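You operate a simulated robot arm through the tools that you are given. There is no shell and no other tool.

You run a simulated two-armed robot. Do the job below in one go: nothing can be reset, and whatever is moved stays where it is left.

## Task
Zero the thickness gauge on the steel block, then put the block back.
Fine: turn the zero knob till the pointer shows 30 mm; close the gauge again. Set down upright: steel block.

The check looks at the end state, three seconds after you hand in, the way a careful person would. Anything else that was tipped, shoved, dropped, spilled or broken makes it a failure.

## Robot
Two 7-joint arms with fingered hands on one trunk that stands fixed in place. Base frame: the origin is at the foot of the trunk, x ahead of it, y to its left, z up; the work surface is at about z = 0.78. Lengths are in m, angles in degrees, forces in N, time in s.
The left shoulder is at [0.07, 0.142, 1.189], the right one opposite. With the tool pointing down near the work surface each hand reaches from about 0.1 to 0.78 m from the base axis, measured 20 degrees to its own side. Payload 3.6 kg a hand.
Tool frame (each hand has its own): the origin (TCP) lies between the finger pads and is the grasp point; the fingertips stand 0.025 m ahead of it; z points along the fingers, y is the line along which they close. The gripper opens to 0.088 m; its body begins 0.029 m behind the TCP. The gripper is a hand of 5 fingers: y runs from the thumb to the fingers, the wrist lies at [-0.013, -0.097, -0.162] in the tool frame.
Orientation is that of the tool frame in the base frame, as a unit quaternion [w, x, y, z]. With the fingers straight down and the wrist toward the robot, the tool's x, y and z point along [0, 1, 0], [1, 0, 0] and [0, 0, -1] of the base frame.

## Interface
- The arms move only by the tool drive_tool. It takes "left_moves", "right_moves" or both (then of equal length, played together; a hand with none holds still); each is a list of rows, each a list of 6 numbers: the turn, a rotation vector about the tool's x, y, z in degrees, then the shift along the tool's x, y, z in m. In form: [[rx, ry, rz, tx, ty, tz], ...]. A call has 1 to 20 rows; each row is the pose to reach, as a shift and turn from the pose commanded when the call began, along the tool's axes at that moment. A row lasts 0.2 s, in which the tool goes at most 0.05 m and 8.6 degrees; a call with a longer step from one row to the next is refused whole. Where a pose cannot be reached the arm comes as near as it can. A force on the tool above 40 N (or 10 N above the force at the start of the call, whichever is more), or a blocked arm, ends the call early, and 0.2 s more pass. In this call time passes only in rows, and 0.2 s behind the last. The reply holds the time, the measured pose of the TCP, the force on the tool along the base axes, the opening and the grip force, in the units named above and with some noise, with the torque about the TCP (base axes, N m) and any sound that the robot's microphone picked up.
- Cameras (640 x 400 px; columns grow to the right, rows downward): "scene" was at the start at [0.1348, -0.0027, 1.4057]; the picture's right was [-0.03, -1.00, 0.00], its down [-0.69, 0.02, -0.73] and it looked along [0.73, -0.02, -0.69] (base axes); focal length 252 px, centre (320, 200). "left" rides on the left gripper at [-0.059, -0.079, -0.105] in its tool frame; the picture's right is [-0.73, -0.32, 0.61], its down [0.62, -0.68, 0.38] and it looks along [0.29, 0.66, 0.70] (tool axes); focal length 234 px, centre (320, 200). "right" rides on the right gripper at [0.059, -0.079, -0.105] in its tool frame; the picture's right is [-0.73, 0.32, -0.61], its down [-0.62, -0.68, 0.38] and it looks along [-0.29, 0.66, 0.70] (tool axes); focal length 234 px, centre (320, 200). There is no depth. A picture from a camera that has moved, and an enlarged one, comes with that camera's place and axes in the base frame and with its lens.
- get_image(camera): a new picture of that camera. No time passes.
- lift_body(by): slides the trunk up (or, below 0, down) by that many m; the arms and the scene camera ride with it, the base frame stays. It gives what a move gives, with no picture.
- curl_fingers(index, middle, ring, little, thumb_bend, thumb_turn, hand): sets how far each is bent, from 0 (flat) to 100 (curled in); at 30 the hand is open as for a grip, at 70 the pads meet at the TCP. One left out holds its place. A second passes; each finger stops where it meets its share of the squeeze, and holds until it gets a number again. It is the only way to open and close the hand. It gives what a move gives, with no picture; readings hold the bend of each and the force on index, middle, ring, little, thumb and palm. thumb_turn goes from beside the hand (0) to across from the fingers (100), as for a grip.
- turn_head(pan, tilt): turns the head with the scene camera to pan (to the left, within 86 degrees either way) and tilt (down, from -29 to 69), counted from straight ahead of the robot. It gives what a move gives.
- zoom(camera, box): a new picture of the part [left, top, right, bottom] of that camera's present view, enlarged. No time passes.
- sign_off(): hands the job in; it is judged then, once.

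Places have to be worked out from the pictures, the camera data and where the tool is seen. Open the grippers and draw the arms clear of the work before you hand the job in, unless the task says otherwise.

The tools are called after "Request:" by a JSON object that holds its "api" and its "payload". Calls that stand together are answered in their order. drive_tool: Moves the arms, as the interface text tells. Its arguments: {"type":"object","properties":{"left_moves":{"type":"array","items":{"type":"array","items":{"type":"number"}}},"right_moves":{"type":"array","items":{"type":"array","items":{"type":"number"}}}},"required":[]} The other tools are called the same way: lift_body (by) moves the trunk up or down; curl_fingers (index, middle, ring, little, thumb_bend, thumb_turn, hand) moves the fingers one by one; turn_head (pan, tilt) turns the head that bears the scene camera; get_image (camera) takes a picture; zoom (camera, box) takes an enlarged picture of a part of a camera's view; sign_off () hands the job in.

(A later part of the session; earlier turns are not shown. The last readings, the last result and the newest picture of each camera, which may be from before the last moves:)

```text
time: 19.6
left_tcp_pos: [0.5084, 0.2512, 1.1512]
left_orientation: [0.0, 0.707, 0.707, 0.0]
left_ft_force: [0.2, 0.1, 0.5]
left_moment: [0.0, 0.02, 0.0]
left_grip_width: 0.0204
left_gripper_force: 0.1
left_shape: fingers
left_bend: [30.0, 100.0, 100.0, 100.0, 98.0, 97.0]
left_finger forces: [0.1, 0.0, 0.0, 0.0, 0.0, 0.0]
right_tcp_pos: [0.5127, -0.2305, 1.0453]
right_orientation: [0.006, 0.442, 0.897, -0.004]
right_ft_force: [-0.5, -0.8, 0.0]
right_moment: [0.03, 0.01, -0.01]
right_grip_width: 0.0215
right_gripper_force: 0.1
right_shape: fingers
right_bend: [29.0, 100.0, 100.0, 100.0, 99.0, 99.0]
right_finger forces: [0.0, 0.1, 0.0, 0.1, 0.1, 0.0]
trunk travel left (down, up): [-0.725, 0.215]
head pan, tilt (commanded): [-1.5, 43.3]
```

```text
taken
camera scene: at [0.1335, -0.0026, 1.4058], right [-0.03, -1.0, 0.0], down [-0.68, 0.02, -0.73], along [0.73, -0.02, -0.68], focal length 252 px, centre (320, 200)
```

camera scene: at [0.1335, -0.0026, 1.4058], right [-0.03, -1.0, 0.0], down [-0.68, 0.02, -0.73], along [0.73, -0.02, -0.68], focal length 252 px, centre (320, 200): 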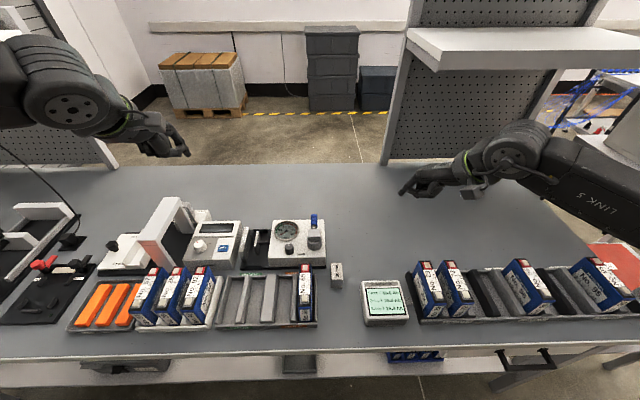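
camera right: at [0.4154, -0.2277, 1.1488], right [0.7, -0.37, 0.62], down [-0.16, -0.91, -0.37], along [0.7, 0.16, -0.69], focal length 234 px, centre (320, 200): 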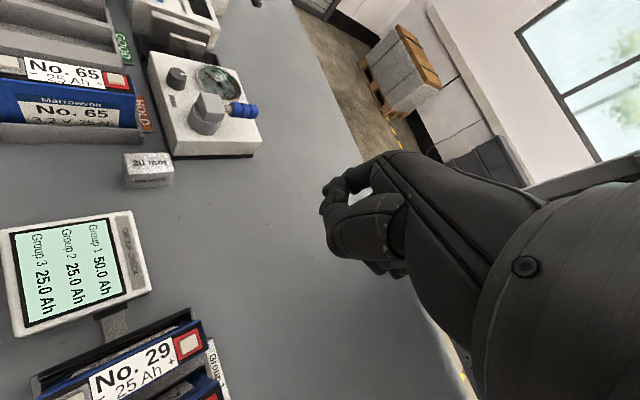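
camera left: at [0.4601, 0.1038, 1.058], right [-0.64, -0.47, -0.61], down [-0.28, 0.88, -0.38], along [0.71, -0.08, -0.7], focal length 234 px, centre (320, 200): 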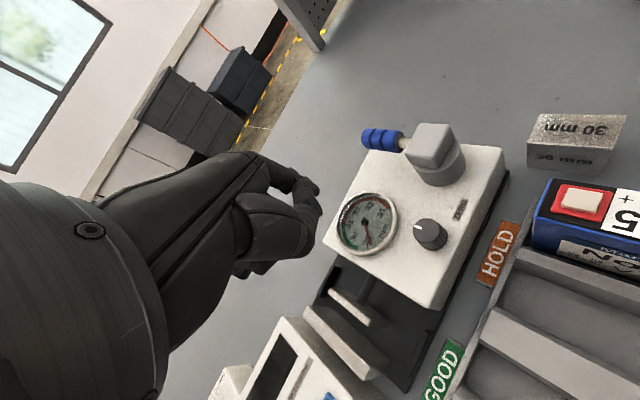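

The left arm is back in its original posture. I approach the gauge again, this time with yaw 0 throughout.

Request:
{"api": "drive_tool", "payload": {"left_moves": [[0, 0, 0, -0.01, 0.01, 0.035], [0, 0, 0, -0.03, 0.02, 0.07], [0, 0, 0, -0.055, 0.03, 0.1], [0, 0, 0, -0.08, 0.04, 0.13], [0, 0, 0, -0.105, 0.05, 0.155], [0, 0, 0, -0.13, 0.06, 0.175], [0, 0, 0, -0.155, 0.07, 0.19]]}}

```text
time: 21.2
left_tcp_pos: [0.5634, 0.131, 0.9821]
left_orientation: [0.0, 0.706, 0.708, 0.001]
left_ft_force: [-0.9, 0.3, -0.2]
left_moment: [0.01, 0.01, -0.01]
left_grip_width: 0.0203
left_gripper_force: 0.0
left_shape: fingers
left_bend: [30.0, 100.0, 100.0, 100.0, 98.0, 97.0]
left_finger forces: [0.0, 0.1, 0.0, 0.1, 0.0, 0.1]
left hand out of reach, approached as far as the arm can: row 6, 7
right_tcp_pos: [0.5136, -0.2282, 1.0451]
right_orientation: [0.006, 0.442, 0.897, -0.005]
right_ft_force: [0.9, 0.3, 0.1]
right_moment: [0.02, -0.04, 0.0]
right_grip_width: 0.0217
right_gripper_force: 0.1
right_shape: fingers
right_bend: [29.0, 100.0, 100.0, 100.0, 99.0, 99.0]
right_finger forces: [0.0, 0.2, 0.0, 0.0, 0.0, 0.1]
trunk travel left (down, up): [-0.725, 0.215]
head pan, tilt (commanded): [-1.5, 43.3]
```

At this height the left arm cannot cross inward enough. Working lower relative to the shoulders should give more freedom, so I raise the trunk by 0.18 m and test the reach again.

Request:
{"api": "lift_body", "payload": {"by": 0.18}}

Request:
{"api": "drive_tool", "payload": {"left_moves": [[0, 0, 0, 0, 0, 0.04], [0, 0, 0, 0, 0, 0.08], [0, 0, 0, 0, 0, 0.12], [0, 0, 0, -0.02, 0.0, 0.15], [0, 0, 0, -0.05, 0.0, 0.16]]}}

```text
time: 23.2
left_tcp_pos: [0.5625, 0.1315, 1.1607]
left_orientation: [-0.001, 0.706, 0.708, 0.001]
left_ft_force: [0.2, 0.6, 0.6]
left_moment: [0.02, 0.01, 0.03]
left_grip_width: 0.0203
left_gripper_force: 0.1
left_shape: fingers
left_bend: [30.0, 100.0, 100.0, 100.0, 98.0, 97.0]
left_finger forces: [0.0, 0.1, 0.0, 0.1, 0.1, 0.0]
right_tcp_pos: [0.5129, -0.229, 1.2238]
right_orientation: [0.005, 0.442, 0.897, -0.005]
right_ft_force: [-0.4, 0.8, -0.1]
right_moment: [-0.01, -0.02, 0.03]
right_grip_width: 0.0216
right_gripper_force: 0.1
right_shape: fingers
right_bend: [29.0, 100.0, 100.0, 100.0, 99.0, 99.0]
right_finger forces: [0.0, 0.0, 0.0, 0.1, 0.0, 0.0]
trunk travel left (down, up): [-0.905, 0.035]
head pan, tilt (commanded): [-1.5, 43.3]
```

```text
time: 24.4
left_tcp_pos: [0.5275, 0.1698, 1.0898]
left_orientation: [0.001, 0.707, 0.707, 0.0]
left_ft_force: [-0.3, -0.6, -0.1]
left_moment: [-0.02, -0.02, -0.01]
left_grip_width: 0.0203
left_gripper_force: 0.0
left_shape: fingers
left_bend: [30.0, 100.0, 100.0, 100.0, 98.0, 97.0]
left_finger forces: [0.1, 0.0, 0.0, 0.0, 0.0, 0.0]
left hand out of reach, approached as far as the arm can: row 1, 2, 3, 4, 5
right_tcp_pos: [0.5118, -0.2295, 1.226]
right_orientation: [0.005, 0.442, 0.897, -0.004]
right_ft_force: [-0.7, 0.1, 0.1]
right_moment: [-0.06, -0.01, -0.01]
right_grip_width: 0.0216
right_gripper_force: 0.0
right_shape: fingers
right_bend: [29.0, 100.0, 100.0, 100.0, 99.0, 99.0]
right_finger forces: [0.0, 0.0, 0.0, 0.0, 0.1, 0.0]
trunk travel left (down, up): [-0.905, 0.035]
head pan, tilt (commanded): [-1.5, 43.3]
```

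Reaching lower relative to the shoulder made it worse, so the trunk should go down instead. I first raise both hands, then lower the trunk in steps.

Request:
{"api": "drive_tool", "payload": {"left_moves": [[0, 0, 0, 0.013, -0.003, -0.04], [0, 0, 0, 0.026, -0.006, -0.08], [0, 0, 0, 0.039, -0.009, -0.12], [0, 0, 0, 0.052, -0.012, -0.16], [0, 0, 0, 0.065, -0.015, -0.2], [0, 0, 0, 0.08, -0.018, -0.24]], "right_moves": [[0, 0, 0, 0, 0, -0.025], [0, 0, 0, 0, 0, -0.05], [0, 0, 0, 0, 0, -0.075], [0, 0, 0, 0, 0, -0.1], [0, 0, 0, 0, 0, -0.12], [0, 0, 0, 0, 0, -0.14]]}}

Request:
{"api": "get_image", "payload": {"camera": "scene"}}

```text
time: 25.8
left_tcp_pos: [0.5069, 0.2497, 1.3265]
left_orientation: [0.0, 0.707, 0.707, 0.0]
left_ft_force: [-0.5, -0.6, 0.5]
left_moment: [0.01, -0.01, -0.01]
left_grip_width: 0.0204
left_gripper_force: 0.0
left_shape: fingers
left_bend: [29.0, 100.0, 100.0, 100.0, 98.0, 97.0]
left_finger forces: [0.0, 0.0, 0.0, 0.0, 0.0, 0.1]
right_tcp_pos: [0.5112, -0.2266, 1.3665]
right_orientation: [0.005, 0.442, 0.897, -0.005]
right_ft_force: [-0.4, -0.2, 0.1]
right_moment: [-0.02, -0.02, 0.01]
right_grip_width: 0.0216
right_gripper_force: 0.1
right_shape: fingers
right_bend: [29.0, 100.0, 100.0, 100.0, 99.0, 99.0]
right_finger forces: [0.0, 0.1, 0.0, 0.1, 0.1, 0.0]
trunk travel left (down, up): [-0.905, 0.035]
head pan, tilt (commanded): [-1.5, 43.3]
```

```text
taken
camera scene: at [0.1329, -0.0019, 1.5858], right [-0.03, -1.0, 0.0], down [-0.68, 0.02, -0.73], along [0.73, -0.02, -0.68], focal length 252 px, centre (320, 200)
```

scene: 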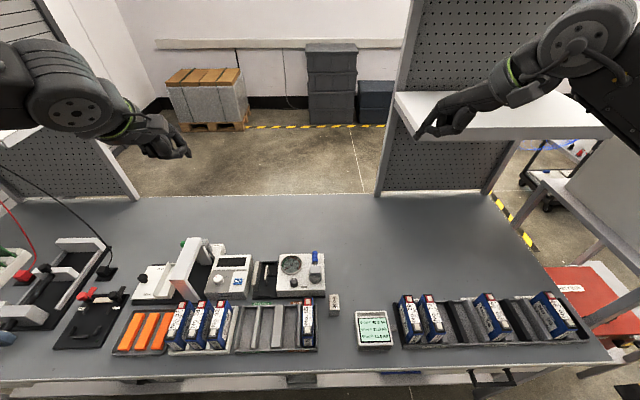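

Both hands are high. Before lowering the trunk I look sideways at the elbows to be sure they clear the table when lower.

Request:
{"api": "turn_head", "payload": {"pan": 60, "tilt": 35}}

Request:
{"api": "get_image", "payload": {"camera": "scene"}}

Request:
{"api": "turn_head", "payload": {"pan": -60, "tilt": 35}}

Request:
{"api": "get_image", "payload": {"camera": "scene"}}

```text
time: 27.1
left_tcp_pos: [0.5092, 0.2502, 1.3266]
left_orientation: [0.001, 0.706, 0.708, 0.0]
left_ft_force: [0.4, 0.4, -0.3]
left_moment: [-0.01, 0.01, -0.04]
left_grip_width: 0.0204
left_gripper_force: 0.1
left_shape: fingers
left_bend: [29.0, 100.0, 100.0, 100.0, 98.0, 97.0]
left_finger forces: [0.1, 0.1, 0.0, 0.1, 0.0, 0.0]
right_tcp_pos: [0.5124, -0.227, 1.3667]
right_orientation: [0.006, 0.442, 0.897, -0.005]
right_ft_force: [0.2, -0.2, 0.1]
right_moment: [0.01, 0.04, 0.01]
right_grip_width: 0.0214
right_gripper_force: 0.0
right_shape: fingers
right_bend: [29.0, 100.0, 100.0, 100.0, 99.0, 99.0]
right_finger forces: [0.0, 0.0, 0.1, 0.0, 0.1, 0.0]
trunk travel left (down, up): [-0.905, 0.035]
head pan, tilt (commanded): [60.0, 35.0]
```

```text
taken
camera scene: at [0.096, 0.0758, 1.598], right [0.87, -0.5, 0.0], down [-0.29, -0.5, -0.82], along [0.41, 0.71, -0.57], focal length 252 px, centre (320, 200)
```

scene: 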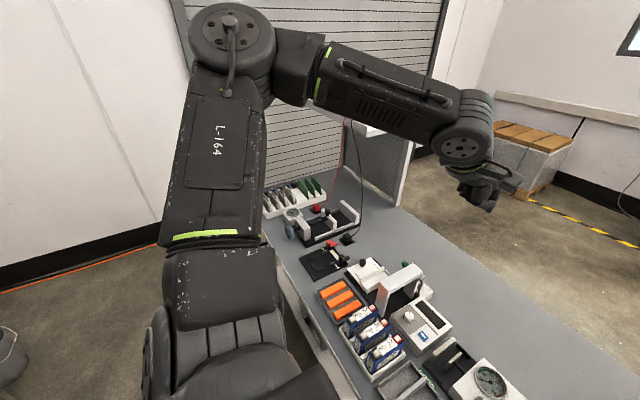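

```text
time: 29.1
left_tcp_pos: [0.5101, 0.2483, 1.3258]
left_orientation: [0.0, 0.706, 0.708, 0.0]
left_ft_force: [-0.1, -0.3, -0.3]
left_moment: [0.01, -0.02, 0.0]
left_grip_width: 0.0208
left_gripper_force: 0.1
left_shape: fingers
left_bend: [29.0, 100.0, 100.0, 100.0, 98.0, 97.0]
left_finger forces: [0.0, 0.0, 0.0, 0.0, 0.0, 0.0]
right_tcp_pos: [0.5118, -0.227, 1.3652]
right_orientation: [0.005, 0.442, 0.897, -0.004]
right_ft_force: [-0.5, 0.3, -0.4]
right_moment: [-0.02, 0.0, 0.0]
right_grip_width: 0.0212
right_gripper_force: 0.1
right_shape: fingers
right_bend: [29.0, 100.0, 100.0, 100.0, 99.0, 99.0]
right_finger forces: [0.0, 0.0, 0.1, 0.1, 0.1, 0.0]
trunk travel left (down, up): [-0.905, 0.035]
head pan, tilt (commanded): [-60.0, 35.0]
```

```text
taken
camera scene: at [0.0963, -0.0768, 1.598], right [-0.87, -0.5, 0.0], down [-0.29, 0.5, -0.82], along [0.41, -0.71, -0.57], focal length 252 px, centre (320, 200)
```

scene: 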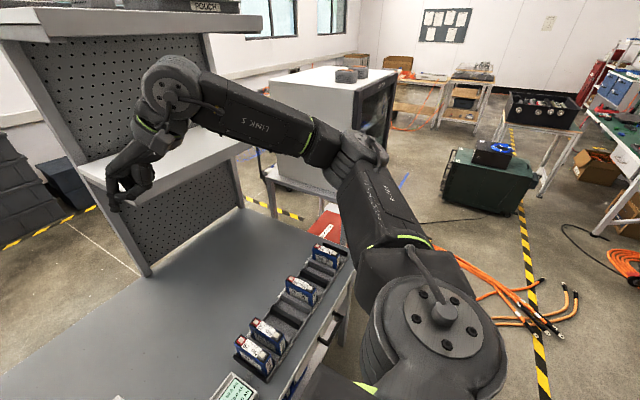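

The elbows are out to the sides and high, so lowering is safe. I lower the trunk by 0.33 m (0.15 m below the start height) and look again.

Request:
{"api": "lift_body", "payload": {"by": -0.33}}

Request:
{"api": "turn_head", "payload": {"pan": 0, "tilt": 40}}

Request:
{"api": "get_image", "payload": {"camera": "scene"}}

```text
time: 32.4
left_tcp_pos: [0.5101, 0.2488, 0.9974]
left_orientation: [0.0, 0.706, 0.708, -0.001]
left_ft_force: [1.2, 0.7, -0.5]
left_moment: [-0.03, -0.01, 0.02]
left_grip_width: 0.0205
left_gripper_force: 0.0
left_shape: fingers
left_bend: [29.0, 100.0, 100.0, 100.0, 98.0, 97.0]
left_finger forces: [0.0, 0.0, 0.0, 0.1, 0.0, 0.0]
right_tcp_pos: [0.5107, -0.2277, 1.036]
right_orientation: [0.005, 0.442, 0.897, -0.004]
right_ft_force: [-0.3, 0.4, 0.4]
right_moment: [0.0, 0.0, 0.01]
right_grip_width: 0.0215
right_gripper_force: 0.1
right_shape: fingers
right_bend: [29.0, 100.0, 100.0, 100.0, 99.0, 99.0]
right_finger forces: [0.0, 0.0, 0.0, 0.0, 0.0, 0.0]
trunk travel left (down, up): [-0.575, 0.365]
head pan, tilt (commanded): [-60.0, 35.0]
```

```text
time: 33.7
left_tcp_pos: [0.5103, 0.249, 0.9977]
left_orientation: [0.0, 0.707, 0.708, 0.0]
left_ft_force: [0.4, 0.2, 0.5]
left_moment: [0.01, 0.01, -0.02]
left_grip_width: 0.0206
left_gripper_force: 0.1
left_shape: fingers
left_bend: [29.0, 100.0, 100.0, 100.0, 98.0, 97.0]
left_finger forces: [0.1, 0.0, 0.0, 0.1, 0.0, 0.0]
right_tcp_pos: [0.5122, -0.2271, 1.0358]
right_orientation: [0.004, 0.443, 0.897, -0.004]
right_ft_force: [0.4, -0.3, 0.2]
right_moment: [0.0, -0.01, 0.0]
right_grip_width: 0.0216
right_gripper_force: 0.1
right_shape: fingers
right_bend: [29.0, 100.0, 100.0, 100.0, 99.0, 99.0]
right_finger forces: [0.0, 0.1, 0.0, 0.1, 0.0, 0.1]
trunk travel left (down, up): [-0.575, 0.365]
head pan, tilt (commanded): [0.0, 40.0]
```

```text
taken
camera scene: at [0.1371, -0.0006, 1.2604], right [0.0, -1.0, 0.0], down [-0.64, 0.0, -0.77], along [0.77, 0.0, -0.64], focal length 252 px, centre (320, 200)
```

scene: 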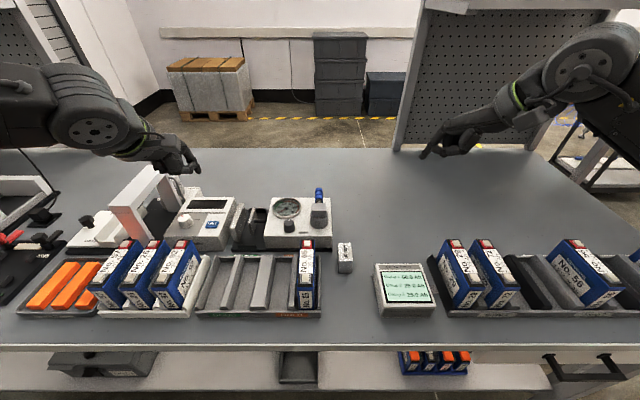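

The view is closer and the table is clear of the elbows. I test the left hand's reach toward the gauge again.

Request:
{"api": "drive_tool", "payload": {"left_moves": [[0, 0, 0, -0.03, 0.015, 0], [0, 0, 0, -0.06, 0.03, 0.0], [0, 0, 0, -0.09, 0.045, 0.0], [0, 0, 0, -0.12, 0.06, 0.0], [0, 0, 0, -0.15, 0.07, 0.01], [0, 0, 0, -0.17, 0.078, 0.02]]}}

Request:
{"api": "get_image", "payload": {"camera": "scene"}}

```text
time: 35.1
left_tcp_pos: [0.5774, 0.0955, 0.9772]
left_orientation: [0.001, 0.706, 0.708, -0.001]
left_ft_force: [-0.1, -0.4, -0.2]
left_moment: [-0.01, 0.02, -0.01]
left_grip_width: 0.0204
left_gripper_force: 0.1
left_shape: fingers
left_bend: [29.0, 100.0, 100.0, 100.0, 98.0, 97.0]
left_finger forces: [0.1, 0.0, 0.0, 0.0, 0.0, 0.0]
left hand out of reach, approached as far as the arm can: row 6
right_tcp_pos: [0.511, -0.2261, 1.0367]
right_orientation: [0.006, 0.443, 0.897, -0.005]
right_ft_force: [-0.2, 1.3, -1.5]
right_moment: [-0.04, 0.0, -0.05]
right_grip_width: 0.0213
right_gripper_force: 0.0
right_shape: fingers
right_bend: [29.0, 100.0, 100.0, 100.0, 99.0, 99.0]
right_finger forces: [0.0, 0.0, 0.0, 0.0, 0.0, 0.0]
trunk travel left (down, up): [-0.575, 0.365]
head pan, tilt (commanded): [0.0, 40.0]
```

```text
taken
camera scene: at [0.1362, -0.0004, 1.2606], right [0.0, -1.0, 0.0], down [-0.64, 0.0, -0.77], along [0.77, 0.0, -0.64], focal length 252 px, centre (320, 200)
```

scene: 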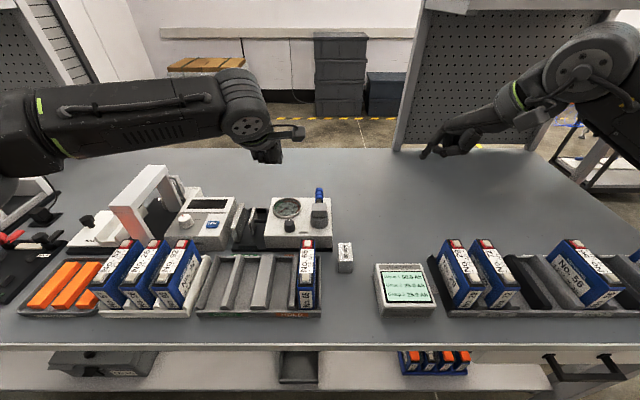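

Lower trunk clearly helps: the hand now gets to y ≈ 0.095. I raise both hands and lower the trunk a further 0.2 m.

Request:
{"api": "drive_tool", "payload": {"left_moves": [[0, 0, 0, 0, 0, -0.04], [0, 0, 0, 0, 0, -0.08], [0, 0, 0, 0, 0, -0.12], [0, 0, 0, 0, 0, -0.16], [0, 0, 0, 0, 0, -0.19]], "right_moves": [[0, 0, 0, 0, 0, -0.04], [0, 0, 0, 0, 0, -0.08], [0, 0, 0, 0, 0, -0.12], [0, 0, 0, 0, 0, -0.16], [0, 0, 0, 0, 0, -0.19]]}}

Request:
{"api": "lift_body", "payload": {"by": -0.2}}

Request:
{"api": "turn_head", "payload": {"pan": 50, "tilt": 35}}

Request:
{"api": "get_image", "payload": {"camera": "scene"}}

Request:
{"api": "turn_head", "payload": {"pan": 0, "tilt": 35}}

Request:
{"api": "get_image", "payload": {"camera": "scene"}}

```text
time: 36.3
left_tcp_pos: [0.5506, 0.1306, 1.1456]
left_orientation: [0.001, 0.707, 0.707, 0.0]
left_ft_force: [-1.1, 0.3, -0.4]
left_moment: [0.01, 0.0, 0.0]
left_grip_width: 0.0205
left_gripper_force: 0.1
left_shape: fingers
left_bend: [29.0, 100.0, 100.0, 100.0, 98.0, 97.0]
left_finger forces: [0.0, 0.1, 0.1, 0.1, 0.0, 0.0]
left hand out of reach, approached as far as the arm can: row 1, 2, 3, 4, 5
right_tcp_pos: [0.486, -0.1887, 1.1929]
right_orientation: [0.006, 0.446, 0.895, -0.003]
right_ft_force: [-1.1, 0.0, 0.2]
right_moment: [-0.01, 0.01, 0.01]
right_grip_width: 0.0216
right_gripper_force: 0.1
right_shape: fingers
right_bend: [29.0, 100.0, 100.0, 100.0, 99.0, 99.0]
right_finger forces: [0.0, 0.0, 0.1, 0.1, 0.0, 0.0]
right hand out of reach, approached as far as the arm can: row 2, 3, 4, 5
trunk travel left (down, up): [-0.575, 0.365]
head pan, tilt (commanded): [0.0, 40.0]
```

```text
time: 38.4
left_tcp_pos: [0.551, 0.1315, 0.945]
left_orientation: [0.001, 0.708, 0.707, 0.0]
left_ft_force: [0.6, -0.6, 0.6]
left_moment: [-0.02, 0.01, -0.02]
left_grip_width: 0.0202
left_gripper_force: 0.0
left_shape: fingers
left_bend: [29.0, 100.0, 100.0, 100.0, 98.0, 97.0]
left_finger forces: [0.0, 0.0, 0.0, 0.1, 0.0, 0.0]
right_tcp_pos: [0.4871, -0.1889, 0.9926]
right_orientation: [0.006, 0.445, 0.895, -0.002]
right_ft_force: [0.2, -0.2, 0.7]
right_moment: [-0.02, 0.01, 0.02]
right_grip_width: 0.0216
right_gripper_force: 0.0
right_shape: fingers
right_bend: [29.0, 100.0, 100.0, 100.0, 99.0, 99.0]
right_finger forces: [0.1, 0.0, 0.0, 0.0, 0.1, 0.1]
trunk travel left (down, up): [-0.375, 0.565]
head pan, tilt (commanded): [0.0, 40.0]
```

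```text
time: 39.6
left_tcp_pos: [0.5514, 0.1311, 0.9464]
left_orientation: [0.001, 0.708, 0.707, 0.0]
left_ft_force: [-0.3, -0.5, -0.7]
left_moment: [0.01, 0.0, 0.02]
left_grip_width: 0.0206
left_gripper_force: 0.0
left_shape: fingers
left_bend: [29.0, 100.0, 100.0, 100.0, 98.0, 97.0]
left_finger forces: [0.0, 0.1, 0.0, 0.0, 0.0, 0.1]
right_tcp_pos: [0.4876, -0.1891, 0.9922]
right_orientation: [0.006, 0.446, 0.895, -0.003]
right_ft_force: [-0.5, 0.6, 0.2]
right_moment: [0.04, 0.02, 0.01]
right_grip_width: 0.0214
right_gripper_force: 0.0
right_shape: fingers
right_bend: [29.0, 100.0, 100.0, 100.0, 99.0, 99.0]
right_finger forces: [0.1, 0.0, 0.0, 0.0, 0.2, 0.1]
trunk travel left (down, up): [-0.375, 0.565]
head pan, tilt (commanded): [50.0, 35.0]
```

```text
taken
camera scene: at [0.1087, 0.0668, 1.068], right [0.77, -0.64, 0.0], down [-0.37, -0.44, -0.82], along [0.53, 0.63, -0.57], focal length 252 px, centre (320, 200)
```

scene: 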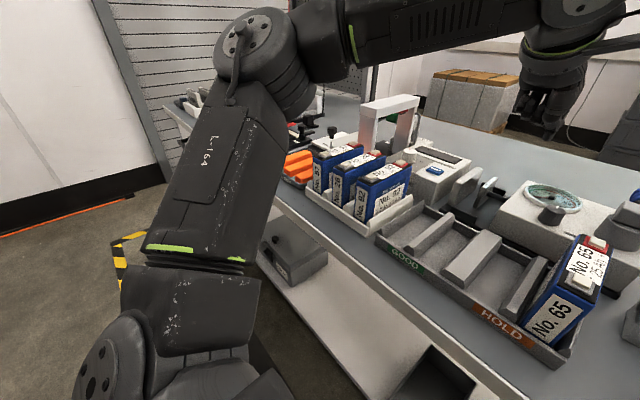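

```text
time: 40.8
left_tcp_pos: [0.5514, 0.1309, 0.946]
left_orientation: [0.001, 0.707, 0.707, 0.0]
left_ft_force: [-0.9, 0.2, -0.1]
left_moment: [-0.03, 0.02, 0.03]
left_grip_width: 0.0205
left_gripper_force: 0.0
left_shape: fingers
left_bend: [29.0, 100.0, 100.0, 100.0, 98.0, 97.0]
left_finger forces: [0.1, 0.0, 0.1, 0.1, 0.1, 0.1]
right_tcp_pos: [0.4865, -0.1898, 0.9923]
right_orientation: [0.006, 0.445, 0.895, -0.002]
right_ft_force: [0.0, 0.7, -0.4]
right_moment: [-0.01, -0.02, 0.01]
right_grip_width: 0.0214
right_gripper_force: 0.0
right_shape: fingers
right_bend: [29.0, 100.0, 100.0, 100.0, 99.0, 99.0]
right_finger forces: [0.0, 0.1, 0.1, 0.0, 0.1, 0.0]
trunk travel left (down, up): [-0.375, 0.565]
head pan, tilt (commanded): [0.0, 35.0]
```

```text
taken
camera scene: at [0.1401, -0.0005, 1.068], right [0.0, -1.0, 0.0], down [-0.57, 0.0, -0.82], along [0.82, 0.0, -0.57], focal length 252 px, centre (320, 200)
```

scene: 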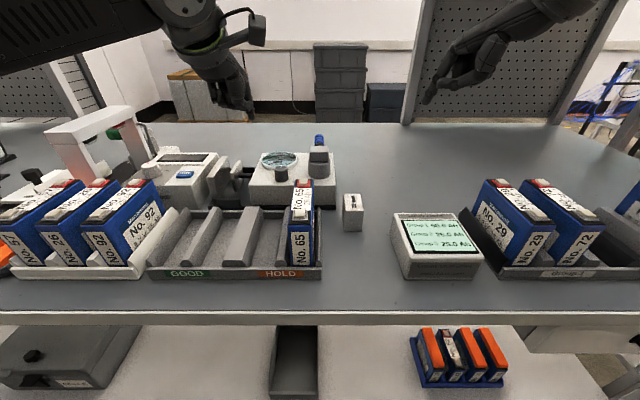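

Inward reach is best when the hand is slightly below shoulder height, so I set the trunk 0.1 m higher again. I also retract the left hand to its own side to leave room for the right hand.

Request:
{"api": "lift_body", "payload": {"by": 0.1}}

Request:
{"api": "drive_tool", "payload": {"left_moves": [[0, 0, 0, 0.03, -0.01, -0.01], [0, 0, 0, 0.06, -0.02, -0.02], [0, 0, 0, 0.09, -0.03, -0.03], [0, 0, 0, 0.12, -0.04, -0.03]]}}

Request:
{"api": "drive_tool", "payload": {"right_moves": [[0, 0, 0, 0.0, 0.02, 0.03], [0, 0, 0, 0.0, 0.04, 0.06], [0, 0, 0, 0.0, 0.06, 0.09], [0, 0, 0, 0.0, 0.08, 0.11], [0, 0, 0, 0.0, 0.1, 0.11], [0, 0, 0, 0.0, 0.12, 0.11]]}}

Request:
{"api": "get_image", "payload": {"camera": "scene"}}

```text
time: 42.1
left_tcp_pos: [0.5513, 0.1311, 1.0451]
left_orientation: [0.001, 0.707, 0.707, 0.0]
left_ft_force: [0.1, -0.3, 0.1]
left_moment: [0.02, -0.04, 0.0]
left_grip_width: 0.0207
left_gripper_force: 0.1
left_shape: fingers
left_bend: [29.0, 100.0, 100.0, 100.0, 98.0, 97.0]
left_finger forces: [0.0, 0.0, 0.0, 0.1, 0.0, 0.1]
right_tcp_pos: [0.4872, -0.1887, 1.0925]
right_orientation: [0.006, 0.446, 0.895, -0.001]
right_ft_force: [0.2, -0.5, 0.3]
right_moment: [0.0, 0.0, 0.01]
right_grip_width: 0.0212
right_gripper_force: 0.0
right_shape: fingers
right_bend: [29.0, 100.0, 100.0, 100.0, 99.0, 99.0]
right_finger forces: [0.0, 0.0, 0.0, 0.0, 0.0, 0.0]
trunk travel left (down, up): [-0.475, 0.465]
head pan, tilt (commanded): [0.0, 35.0]
```

```text
time: 43.1
left_tcp_pos: [0.5115, 0.2528, 1.0756]
left_orientation: [0.002, 0.707, 0.708, 0.0]
left_ft_force: [-0.2, -0.2, 0.8]
left_moment: [-0.01, 0.02, 0.01]
left_grip_width: 0.0204
left_gripper_force: 0.0
left_shape: fingers
left_bend: [29.0, 100.0, 100.0, 100.0, 98.0, 97.0]
left_finger forces: [0.0, 0.1, 0.0, 0.0, 0.0, 0.0]
right_tcp_pos: [0.486, -0.1883, 1.0911]
right_orientation: [0.006, 0.445, 0.895, -0.002]
right_ft_force: [0.1, -0.3, -0.2]
right_moment: [0.01, 0.01, -0.03]
right_grip_width: 0.0215
right_gripper_force: 0.1
right_shape: fingers
right_bend: [29.0, 100.0, 100.0, 100.0, 99.0, 99.0]
right_finger forces: [0.1, 0.0, 0.0, 0.0, 0.0, 0.0]
trunk travel left (down, up): [-0.475, 0.465]
head pan, tilt (commanded): [0.0, 35.0]
```

```text
time: 44.5
left_tcp_pos: [0.5121, 0.2507, 1.0753]
left_orientation: [0.0, 0.707, 0.707, -0.001]
left_ft_force: [-0.7, -0.3, 0.2]
left_moment: [0.01, 0.01, -0.01]
left_grip_width: 0.0204
left_gripper_force: 0.0
left_shape: fingers
left_bend: [29.0, 100.0, 100.0, 100.0, 98.0, 97.0]
left_finger forces: [0.0, 0.1, 0.0, 0.0, 0.1, 0.1]
right_tcp_pos: [0.5851, -0.1182, 0.9816]
right_orientation: [0.005, 0.446, 0.895, -0.003]
right_ft_force: [0.3, 0.2, -0.7]
right_moment: [0.0, 0.03, 0.02]
right_grip_width: 0.0214
right_gripper_force: 0.1
right_shape: fingers
right_bend: [29.0, 100.0, 100.0, 100.0, 99.0, 99.0]
right_finger forces: [0.0, 0.0, 0.1, 0.0, 0.0, 0.1]
trunk travel left (down, up): [-0.475, 0.465]
head pan, tilt (commanded): [0.0, 35.0]
```

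```text
taken
camera scene: at [0.1407, -0.0001, 1.1679], right [0.0, -1.0, 0.0], down [-0.57, 0.0, -0.82], along [0.82, 0.0, -0.57], focal length 252 px, centre (320, 200)
```

scene: 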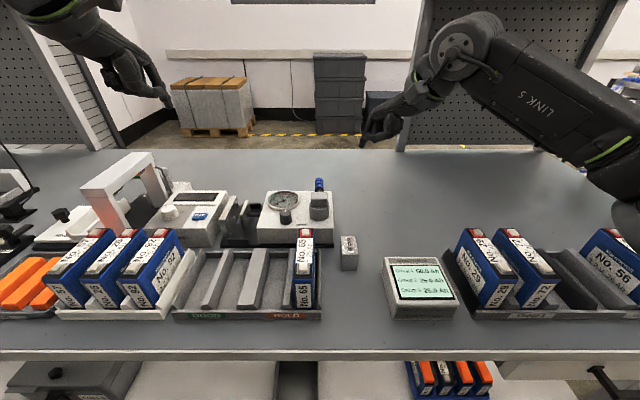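

No reach problem so far for the right hand (0.585, -0.118, 0.98, yaw -37°). I advance it a bit farther inward toward the handle's right side, staying above it.

Request:
{"api": "drive_tool", "payload": {"right_moves": [[0, 0, 0, 0.0127, 0.0142, 0.01], [0, 0, 0, 0.0254, 0.0283, 0.02], [0, 0, 0, 0.0381, 0.0425, 0.03]]}}

Request:
{"api": "get_image", "payload": {"camera": "right"}}

Request:
{"api": "get_image", "payload": {"camera": "scene"}}

```text
time: 45.3
left_tcp_pos: [0.5122, 0.2516, 1.0738]
left_orientation: [0.001, 0.707, 0.707, 0.0]
left_ft_force: [0.4, 0.4, -0.6]
left_moment: [0.01, -0.02, 0.0]
left_grip_width: 0.0207
left_gripper_force: 0.2
left_shape: fingers
left_bend: [29.0, 100.0, 100.0, 100.0, 98.0, 97.0]
left_finger forces: [0.0, 0.1, 0.0, 0.1, 0.0, 0.0]
right_tcp_pos: [0.5958, -0.062, 0.9516]
right_orientation: [0.007, 0.446, 0.895, -0.003]
right_ft_force: [-0.5, -0.3, -0.2]
right_moment: [-0.01, 0.0, 0.0]
right_grip_width: 0.0217
right_gripper_force: 0.1
right_shape: fingers
right_bend: [29.0, 100.0, 100.0, 100.0, 99.0, 99.0]
right_finger forces: [0.0, 0.0, 0.0, 0.0, 0.0, 0.0]
trunk travel left (down, up): [-0.475, 0.465]
head pan, tilt (commanded): [0.0, 35.0]
```

```text
taken
camera right: at [0.4979, -0.0608, 1.0546], right [0.69, -0.38, 0.62], down [-0.16, -0.91, -0.38], along [0.71, 0.16, -0.69], focal length 234 px, centre (320, 200)
```

right: 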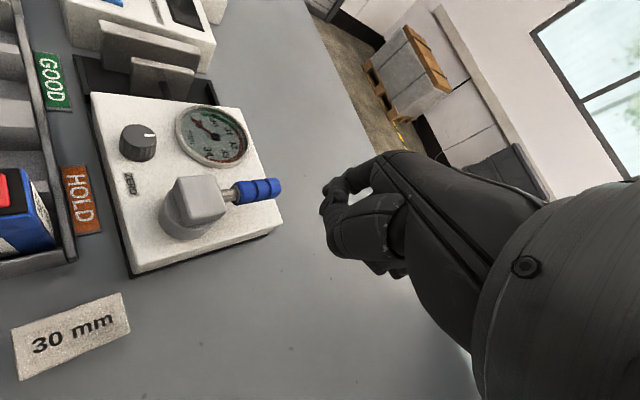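

```text
taken
camera scene: at [0.1405, 0.0, 1.1679], right [0.0, -1.0, 0.0], down [-0.57, 0.0, -0.82], along [0.82, 0.0, -0.57], focal length 252 px, centre (320, 200)
```

scene: 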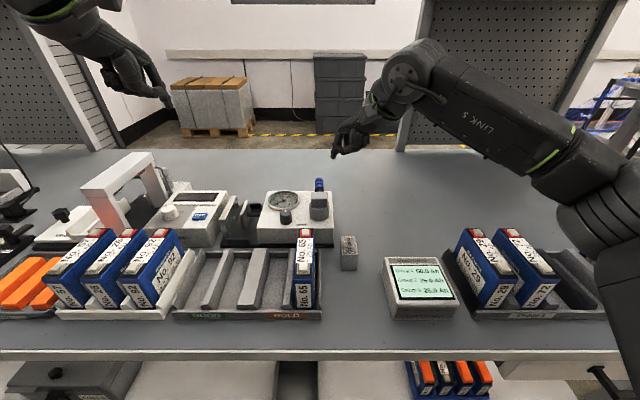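

The reach is fine here. I zoom with the now lower scene camera and the right camera to fix the handle, hub and knob heights more precisely.

Request:
{"api": "zoom", "payload": {"camera": "scene", "box": [210, 165, 360, 275]}}

Request:
{"api": "zoom", "payload": {"camera": "right", "box": [80, 60, 300, 290]}}

Request:
{"api": "zoom", "payload": {"camera": "scene", "box": [260, 165, 340, 225]}}

```text
3.64 times, centred on (285, 220) of scene
camera zoom: at [0.1405, 0.0, 1.1679], right [0.0, -1.0, 0.0], down [-0.57, 0.0, -0.82], along [0.82, 0.0, -0.57], focal length 915 px, centre (447, 127)
```

zoom: 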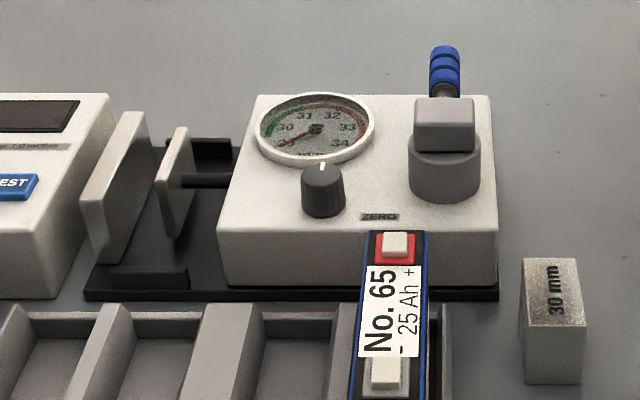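

```text
1.74 times, centred on (190, 175) of right
camera zoom: at [0.4979, -0.0608, 1.0546], right [0.69, -0.38, 0.62], down [-0.16, -0.91, -0.38], along [0.71, 0.16, -0.69], focal length 407 px, centre (546, 244)
```

zoom: 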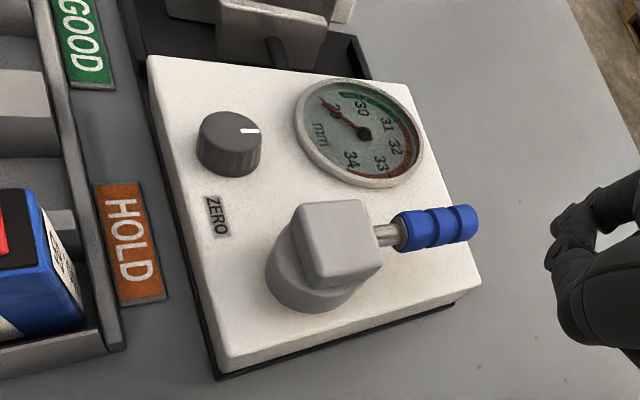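

```text
6.67 times, centred on (300, 195) of scene
camera zoom: at [0.1405, 0.0, 1.1679], right [0.0, -1.0, 0.0], down [-0.57, 0.0, -0.82], along [0.82, 0.0, -0.57], focal length 1678 px, centre (453, 233)
```

zoom: 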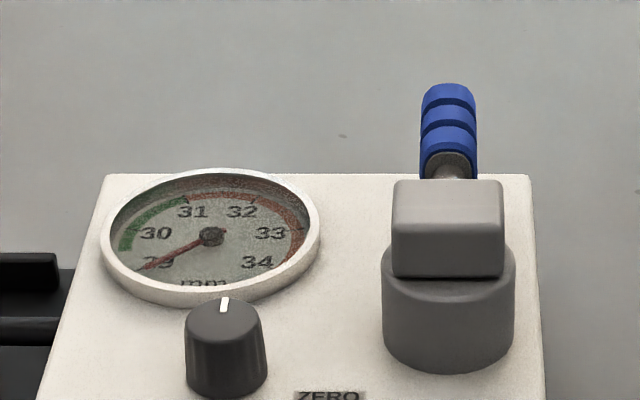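

Triangulating gives the handle axis at z ≈ 0.877 with its blue grip spanning x 0.589–0.632 at y 0.002. The hub top is at 0.884, and the knob is centred at (0.544, 0.070) with its top at 0.8525. I open the right hand fully and move it so the index comes down just left of the handle, with the other fingers past its end.

Request:
{"api": "curl_fingers", "payload": {"hand": "right", "index": 30, "middle": 30, "ring": 30, "little": 30, "thumb_bend": 30}}

Request:
{"api": "drive_tool", "payload": {"right_moves": [[0, 0, 0, 0.018, 0.009, 0], [0, 0, 0, 0.036, 0.018, 0], [0, 0, 0, 0.054, 0.027, 0.0]]}}

Request:
{"api": "get_image", "payload": {"camera": "scene"}}

Request:
{"api": "get_image", "payload": {"camera": "right"}}

```text
time: 46.3
left_tcp_pos: [0.512, 0.2511, 1.0758]
left_orientation: [0.001, 0.707, 0.707, 0.0]
left_ft_force: [0.8, -1.3, 0.0]
left_moment: [0.03, -0.01, -0.02]
left_grip_width: 0.0204
left_gripper_force: 0.3
left_shape: fingers
left_bend: [29.0, 100.0, 100.0, 100.0, 98.0, 97.0]
left_finger forces: [0.1, 0.0, 0.0, 0.0, 0.1, 0.0]
right_tcp_pos: [0.5944, -0.0619, 0.9516]
right_orientation: [0.005, 0.445, 0.895, -0.002]
right_ft_force: [1.3, 0.1, 0.7]
right_moment: [0.0, -0.01, -0.02]
right_grip_width: 0.0849
right_gripper_force: 0.0
right_shape: fingers
right_bend: [30.0, 30.0, 30.0, 30.0, 30.0, 96.0]
right_finger forces: [0.0, 0.0, 0.1, 0.0, 0.0, 0.0]
trunk travel left (down, up): [-0.475, 0.465]
head pan, tilt (commanded): [0.0, 35.0]
```

```text
time: 47.1
left_tcp_pos: [0.5134, 0.252, 1.0753]
left_orientation: [0.001, 0.707, 0.707, 0.001]
left_ft_force: [0.4, 0.4, -0.2]
left_moment: [0.04, -0.02, -0.04]
left_grip_width: 0.0206
left_gripper_force: 0.1
left_shape: fingers
left_bend: [29.0, 100.0, 100.0, 100.0, 98.0, 97.0]
left_finger forces: [0.0, 0.1, 0.0, 0.0, 0.0, 0.0]
right_tcp_pos: [0.5847, -0.0024, 0.9505]
right_orientation: [0.006, 0.445, 0.895, -0.003]
right_ft_force: [-1.1, -0.1, 0.5]
right_moment: [0.0, 0.02, 0.0]
right_grip_width: 0.0847
right_gripper_force: 0.0
right_shape: fingers
right_bend: [30.0, 30.0, 30.0, 30.0, 30.0, 96.0]
right_finger forces: [0.0, 0.0, 0.1, 0.0, 0.1, 0.0]
trunk travel left (down, up): [-0.475, 0.465]
head pan, tilt (commanded): [0.0, 35.0]
```

```text
taken
camera scene: at [0.1402, 0.0002, 1.168], right [0.0, -1.0, 0.0], down [-0.57, 0.0, -0.82], along [0.82, 0.0, -0.57], focal length 252 px, centre (320, 200)
```

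scene: 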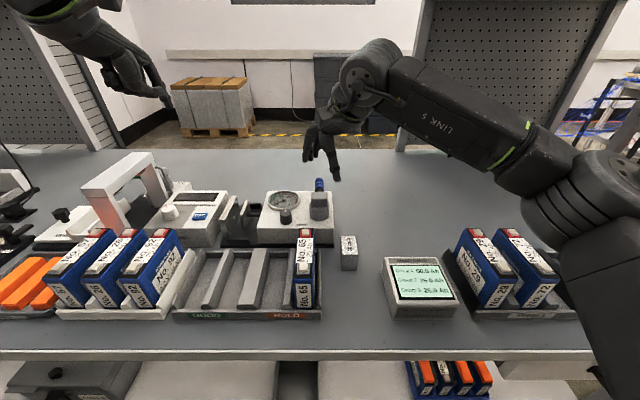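

```text
taken
camera right: at [0.4869, -0.0011, 1.054], right [0.69, -0.38, 0.62], down [-0.16, -0.91, -0.38], along [0.7, 0.16, -0.69], focal length 234 px, centre (320, 200)
```

right: 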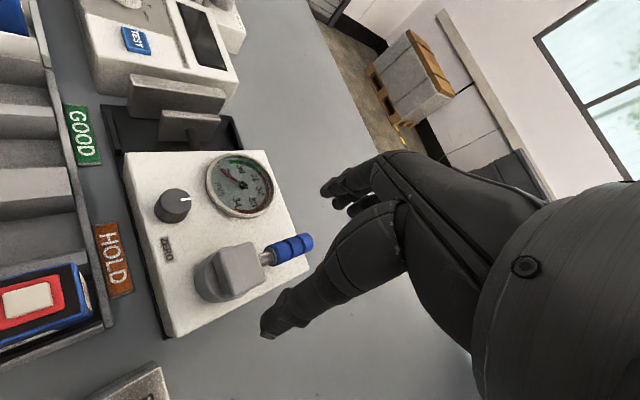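

The reach is good with this posture. I lower part-way and check the finger placement around the handle.

Request:
{"api": "drive_tool", "payload": {"right_moves": [[0, 0, 0, 0, 0, 0.02], [0, 0, 0, 0, 0, 0.038]]}}

Request:
{"api": "zoom", "payload": {"camera": "scene", "box": [250, 120, 370, 230]}}

Request:
{"api": "zoom", "payload": {"camera": "right", "box": [100, 100, 420, 360]}}

Request:
{"api": "get_image", "payload": {"camera": "left"}}

```text
time: 47.7
left_tcp_pos: [0.513, 0.2514, 1.0745]
left_orientation: [0.002, 0.707, 0.707, -0.001]
left_ft_force: [0.2, -0.3, -0.1]
left_moment: [-0.02, 0.0, 0.01]
left_grip_width: 0.0206
left_gripper_force: 0.2
left_shape: fingers
left_bend: [29.0, 100.0, 100.0, 100.0, 98.0, 97.0]
left_finger forces: [0.1, 0.0, 0.1, 0.1, 0.1, 0.1]
right_tcp_pos: [0.5848, -0.0031, 0.9139]
right_orientation: [0.006, 0.445, 0.895, -0.002]
right_ft_force: [0.5, -0.3, -0.2]
right_moment: [-0.01, -0.01, 0.01]
right_grip_width: 0.0849
right_gripper_force: 0.1
right_shape: fingers
right_bend: [30.0, 30.0, 30.0, 30.0, 30.0, 96.0]
right_finger forces: [0.0, 0.0, 0.1, 0.1, 0.0, 0.0]
trunk travel left (down, up): [-0.475, 0.465]
head pan, tilt (commanded): [0.0, 35.0]
```

```text
3.64 times, centred on (310, 175) of scene
camera zoom: at [0.1403, -0.0006, 1.168], right [0.0, -1.0, 0.0], down [-0.57, 0.0, -0.82], along [0.82, 0.0, -0.57], focal length 915 px, centre (356, 291)
```

zoom: 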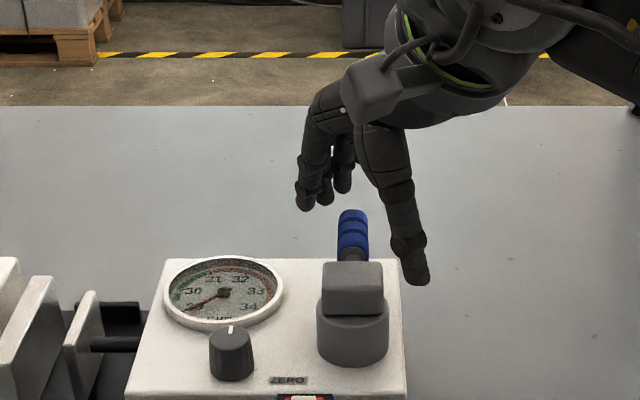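

```text
1.54 times, centred on (260, 230) of right
camera zoom: at [0.487, -0.0025, 1.0159], right [0.69, -0.38, 0.62], down [-0.16, -0.91, -0.38], along [0.71, 0.16, -0.69], focal length 360 px, centre (412, 154)
```

zoom: 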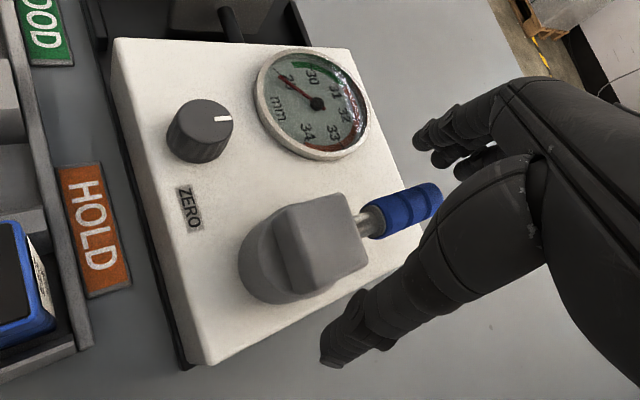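

```text
taken
camera left: at [0.4333, 0.1918, 1.1808], right [-0.32, -0.73, -0.61], down [-0.68, 0.62, -0.39], along [0.66, 0.29, -0.7], focal length 234 px, centre (320, 200)
```

left: 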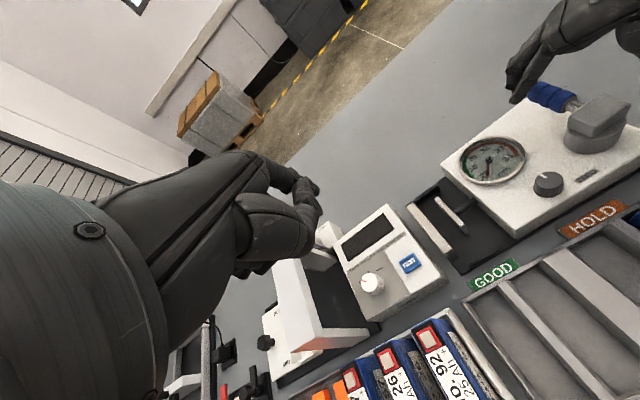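

The index tip reads (0.627, 0.031), left of the handle, with the middle and ring fingers past its end. I lower to grasp height with a small +x allowance and watch the forces.

Request:
{"api": "drive_tool", "payload": {"right_moves": [[0, 0, 0, -0.003, 0.004, 0.0], [0, 0, 0, -0.003, 0.004, 0.012], [0, 0, 0, -0.003, 0.004, 0.024], [0, 0, 0, -0.003, 0.004, 0.034]]}}

Request:
{"api": "zoom", "payload": {"camera": "scene", "box": [250, 120, 370, 230]}}

Request:
{"api": "zoom", "payload": {"camera": "right", "box": [100, 100, 420, 360]}}

```text
time: 48.7
left_tcp_pos: [0.5126, 0.2516, 1.0757]
left_orientation: [0.001, 0.707, 0.707, -0.001]
left_ft_force: [-0.1, 1.0, 0.3]
left_moment: [-0.04, -0.02, 0.0]
left_grip_width: 0.0207
left_gripper_force: 0.1
left_shape: fingers
left_bend: [29.0, 100.0, 100.0, 100.0, 98.0, 97.0]
left_finger forces: [0.0, 0.0, 0.0, 0.0, 0.0, 0.1]
right_tcp_pos: [0.5891, -0.0045, 0.8783]
right_orientation: [0.006, 0.445, 0.895, -0.003]
right_ft_force: [0.5, 0.6, -0.5]
right_moment: [-0.01, 0.01, 0.0]
right_grip_width: 0.0851
right_gripper_force: 0.1
right_shape: fingers
right_bend: [30.0, 30.0, 30.0, 30.0, 30.0, 96.0]
right_finger forces: [0.1, 0.1, 0.0, 0.1, 0.0, 0.0]
trunk travel left (down, up): [-0.475, 0.465]
head pan, tilt (commanded): [0.0, 35.0]
```

```text
3.64 times, centred on (310, 175) of scene
camera zoom: at [0.1403, -0.0006, 1.168], right [0.0, -1.0, 0.0], down [-0.57, 0.0, -0.82], along [0.82, 0.0, -0.57], focal length 915 px, centre (356, 291)
```

zoom: 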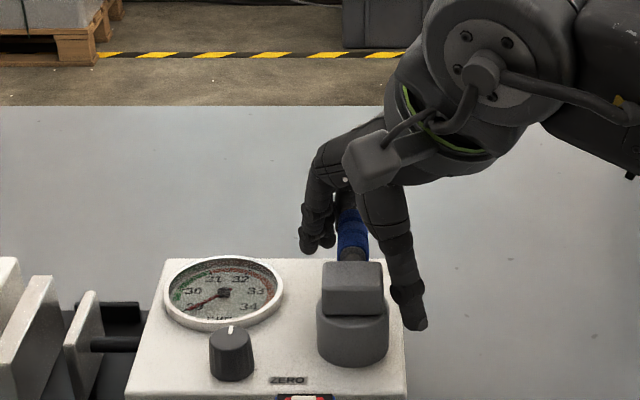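

```text
1.54 times, centred on (260, 230) of right
camera zoom: at [0.492, -0.0031, 0.9819], right [0.69, -0.38, 0.62], down [-0.16, -0.91, -0.38], along [0.7, 0.16, -0.69], focal length 360 px, centre (412, 154)
```

zoom: 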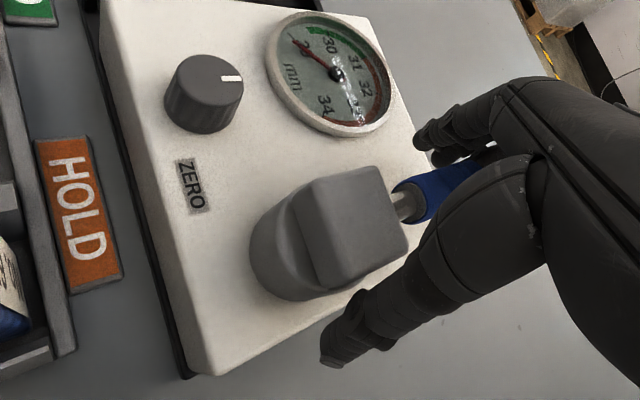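

No contact yet. I move the hand slowly toward -y so the index meets the handle, checking the force and whether the lever yields this way.

Request:
{"api": "drive_tool", "payload": {"right_moves": [[0, 0, 0, -0.0048, -0.0036, 0], [0, 0, 0, -0.0096, -0.0072, 0], [0, 0, 0, -0.0128, -0.0096, 0]]}}

Request:
{"api": "drive_tool", "payload": {"right_moves": [[0, 0, 0, -0.0016, -0.0012, 0], [0, 0, 0, -0.0032, -0.0024, 0], [0, 0, 0, -0.0048, -0.0036, 0]]}}

```text
time: 49.5
left_tcp_pos: [0.5132, 0.2519, 1.0751]
left_orientation: [0.001, 0.707, 0.707, 0.0]
left_ft_force: [0.3, 0.0, -0.2]
left_moment: [0.02, 0.0, -0.03]
left_grip_width: 0.0206
left_gripper_force: 0.1
left_shape: fingers
left_bend: [29.0, 100.0, 100.0, 100.0, 98.0, 97.0]
left_finger forces: [0.0, 0.0, 0.0, 0.0, 0.0, 0.0]
right_tcp_pos: [0.5888, -0.0194, 0.8793]
right_orientation: [0.007, 0.445, 0.896, -0.003]
right_ft_force: [0.0, 2.1, 0.0]
right_moment: [0.0, -0.01, 0.03]
right_grip_width: 0.0862
right_gripper_force: 0.8
right_shape: fingers
right_bend: [29.0, 30.0, 30.0, 30.0, 30.0, 96.0]
right_finger forces: [2.2, 0.0, 0.0, 0.1, 0.0, 0.1]
trunk travel left (down, up): [-0.475, 0.465]
head pan, tilt (commanded): [0.0, 35.0]
```

```text
time: 50.3
left_tcp_pos: [0.5119, 0.2521, 1.0763]
left_orientation: [0.002, 0.707, 0.707, 0.001]
left_ft_force: [-0.1, -0.2, -0.6]
left_moment: [0.02, 0.06, 0.0]
left_grip_width: 0.0205
left_gripper_force: 0.1
left_shape: fingers
left_bend: [29.0, 100.0, 100.0, 100.0, 98.0, 97.0]
left_finger forces: [0.1, 0.0, 0.0, 0.0, 0.0, 0.1]
right_tcp_pos: [0.5894, -0.0249, 0.8796]
right_orientation: [0.006, 0.445, 0.895, -0.001]
right_ft_force: [-0.5, 0.7, 0.2]
right_moment: [0.0, 0.02, 0.04]
right_grip_width: 0.0857
right_gripper_force: 0.0
right_shape: fingers
right_bend: [30.0, 30.0, 30.0, 30.0, 30.0, 96.0]
right_finger forces: [1.0, 0.1, 0.1, 0.1, 0.0, 0.0]
trunk travel left (down, up): [-0.475, 0.465]
head pan, tilt (commanded): [0.0, 35.0]
```

The index touched the handle with about 2 N and the force fell as it moved on, so the lever seems to be turning this way. I check the picture.

Request:
{"api": "zoom", "payload": {"camera": "scene", "box": [220, 140, 360, 250]}}

Request:
{"api": "zoom", "payload": {"camera": "right", "box": [100, 60, 420, 360]}}

```text
3.64 times, centred on (290, 195) of scene
camera zoom: at [0.1402, -0.0004, 1.168], right [0.0, -1.0, 0.0], down [-0.57, 0.0, -0.82], along [0.82, 0.0, -0.57], focal length 915 px, centre (429, 218)
```

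zoom: 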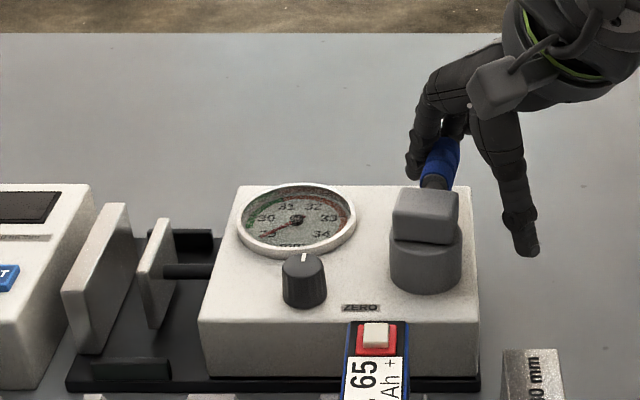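

```text
1.33 times, centred on (260, 210) of right
camera zoom: at [0.4923, -0.0249, 0.9823], right [0.69, -0.38, 0.62], down [-0.16, -0.91, -0.38], along [0.7, 0.16, -0.69], focal length 312 px, centre (400, 187)
```

zoom: 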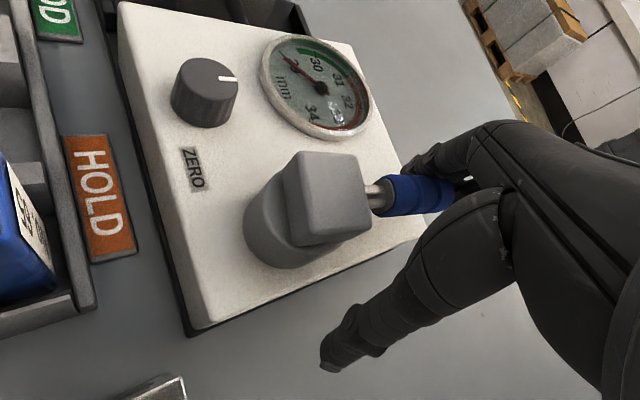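

The lever does turn clockwise (about 6–10° so far) and the hub rotates freely. I follow its arc toward 30°.

Request:
{"api": "drive_tool", "payload": {"right_moves": [[0, 0, 0, -0.0048, -0.003, 0], [0, 0, 0, -0.0096, -0.0061, 0], [0, 0, 0, -0.0162, -0.0125, 0], [0, 0, 0, -0.0228, -0.0189, 0]]}}

Request:
{"api": "zoom", "payload": {"camera": "scene", "box": [220, 140, 360, 250]}}

```text
time: 51.3
left_tcp_pos: [0.513, 0.2513, 1.075]
left_orientation: [0.001, 0.708, 0.707, 0.0]
left_ft_force: [-0.1, 0.4, 0.1]
left_moment: [0.05, 0.01, -0.01]
left_grip_width: 0.0207
left_gripper_force: 0.0
left_shape: fingers
left_bend: [29.0, 100.0, 100.0, 100.0, 98.0, 97.0]
left_finger forces: [0.0, 0.0, 0.0, 0.1, 0.1, 0.0]
right_tcp_pos: [0.5869, -0.0548, 0.8804]
right_orientation: [0.006, 0.446, 0.895, -0.002]
right_ft_force: [-0.5, 0.2, 0.2]
right_moment: [-0.01, 0.02, 0.04]
right_grip_width: 0.0853
right_gripper_force: 0.6
right_shape: fingers
right_bend: [30.0, 30.0, 30.0, 30.0, 30.0, 96.0]
right_finger forces: [0.3, 0.0, 0.0, 0.1, 0.1, 0.1]
trunk travel left (down, up): [-0.475, 0.465]
head pan, tilt (commanded): [0.0, 35.0]
```

```text
3.64 times, centred on (290, 195) of scene
camera zoom: at [0.1401, -0.0006, 1.168], right [0.0, -1.0, 0.0], down [-0.57, 0.0, -0.82], along [0.82, 0.0, -0.57], focal length 915 px, centre (429, 218)
```

zoom: 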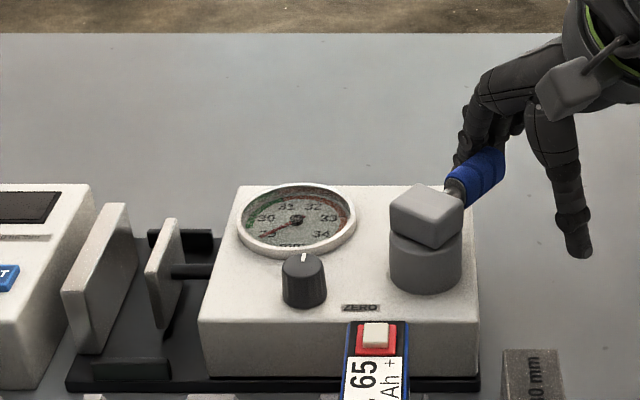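

The lever is at about 30° and the plunger is visibly retracting. I continue following the arc to about 60°.

Request:
{"api": "drive_tool", "payload": {"right_moves": [[0, 0, 0, -0.0048, -0.0073, 0], [0, 0, 0, -0.0096, -0.0147, 0], [0, 0, 0, -0.0122, -0.0235, 0], [0, 0, 0, -0.0147, -0.0323, 0]]}}

Request:
{"api": "zoom", "payload": {"camera": "scene", "box": [220, 140, 360, 250]}}

```text
time: 52.3
left_tcp_pos: [0.5127, 0.2504, 1.0757]
left_orientation: [0.002, 0.707, 0.707, 0.0]
left_ft_force: [-1.0, 0.4, -0.1]
left_moment: [0.03, -0.02, 0.0]
left_grip_width: 0.0206
left_gripper_force: 0.0
left_shape: fingers
left_bend: [29.0, 100.0, 100.0, 100.0, 98.0, 97.0]
left_finger forces: [0.0, 0.0, 0.1, 0.0, 0.0, 0.1]
right_tcp_pos: [0.5715, -0.0857, 0.8797]
right_orientation: [0.006, 0.445, 0.895, -0.001]
right_ft_force: [0.3, 0.3, 0.5]
right_moment: [0.0, 0.01, 0.03]
right_grip_width: 0.0853
right_gripper_force: 0.2
right_shape: fingers
right_bend: [30.0, 30.0, 30.0, 30.0, 30.0, 96.0]
right_finger forces: [0.3, 0.0, 0.1, 0.0, 0.1, 0.1]
trunk travel left (down, up): [-0.475, 0.465]
head pan, tilt (commanded): [0.0, 35.0]
```

```text
3.64 times, centred on (290, 195) of scene
camera zoom: at [0.1401, -0.0007, 1.168], right [0.0, -1.0, 0.0], down [-0.57, 0.0, -0.82], along [0.82, 0.0, -0.57], focal length 915 px, centre (429, 218)
```

zoom: 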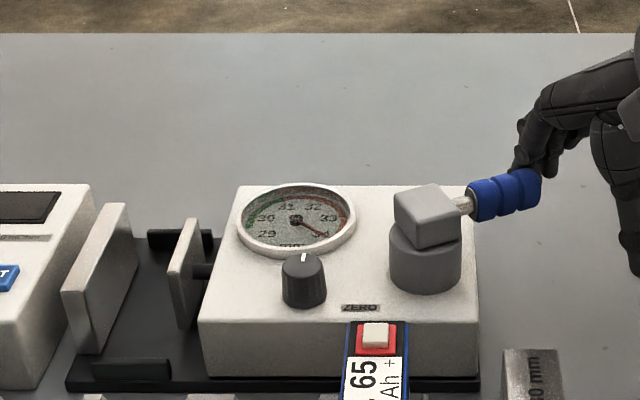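

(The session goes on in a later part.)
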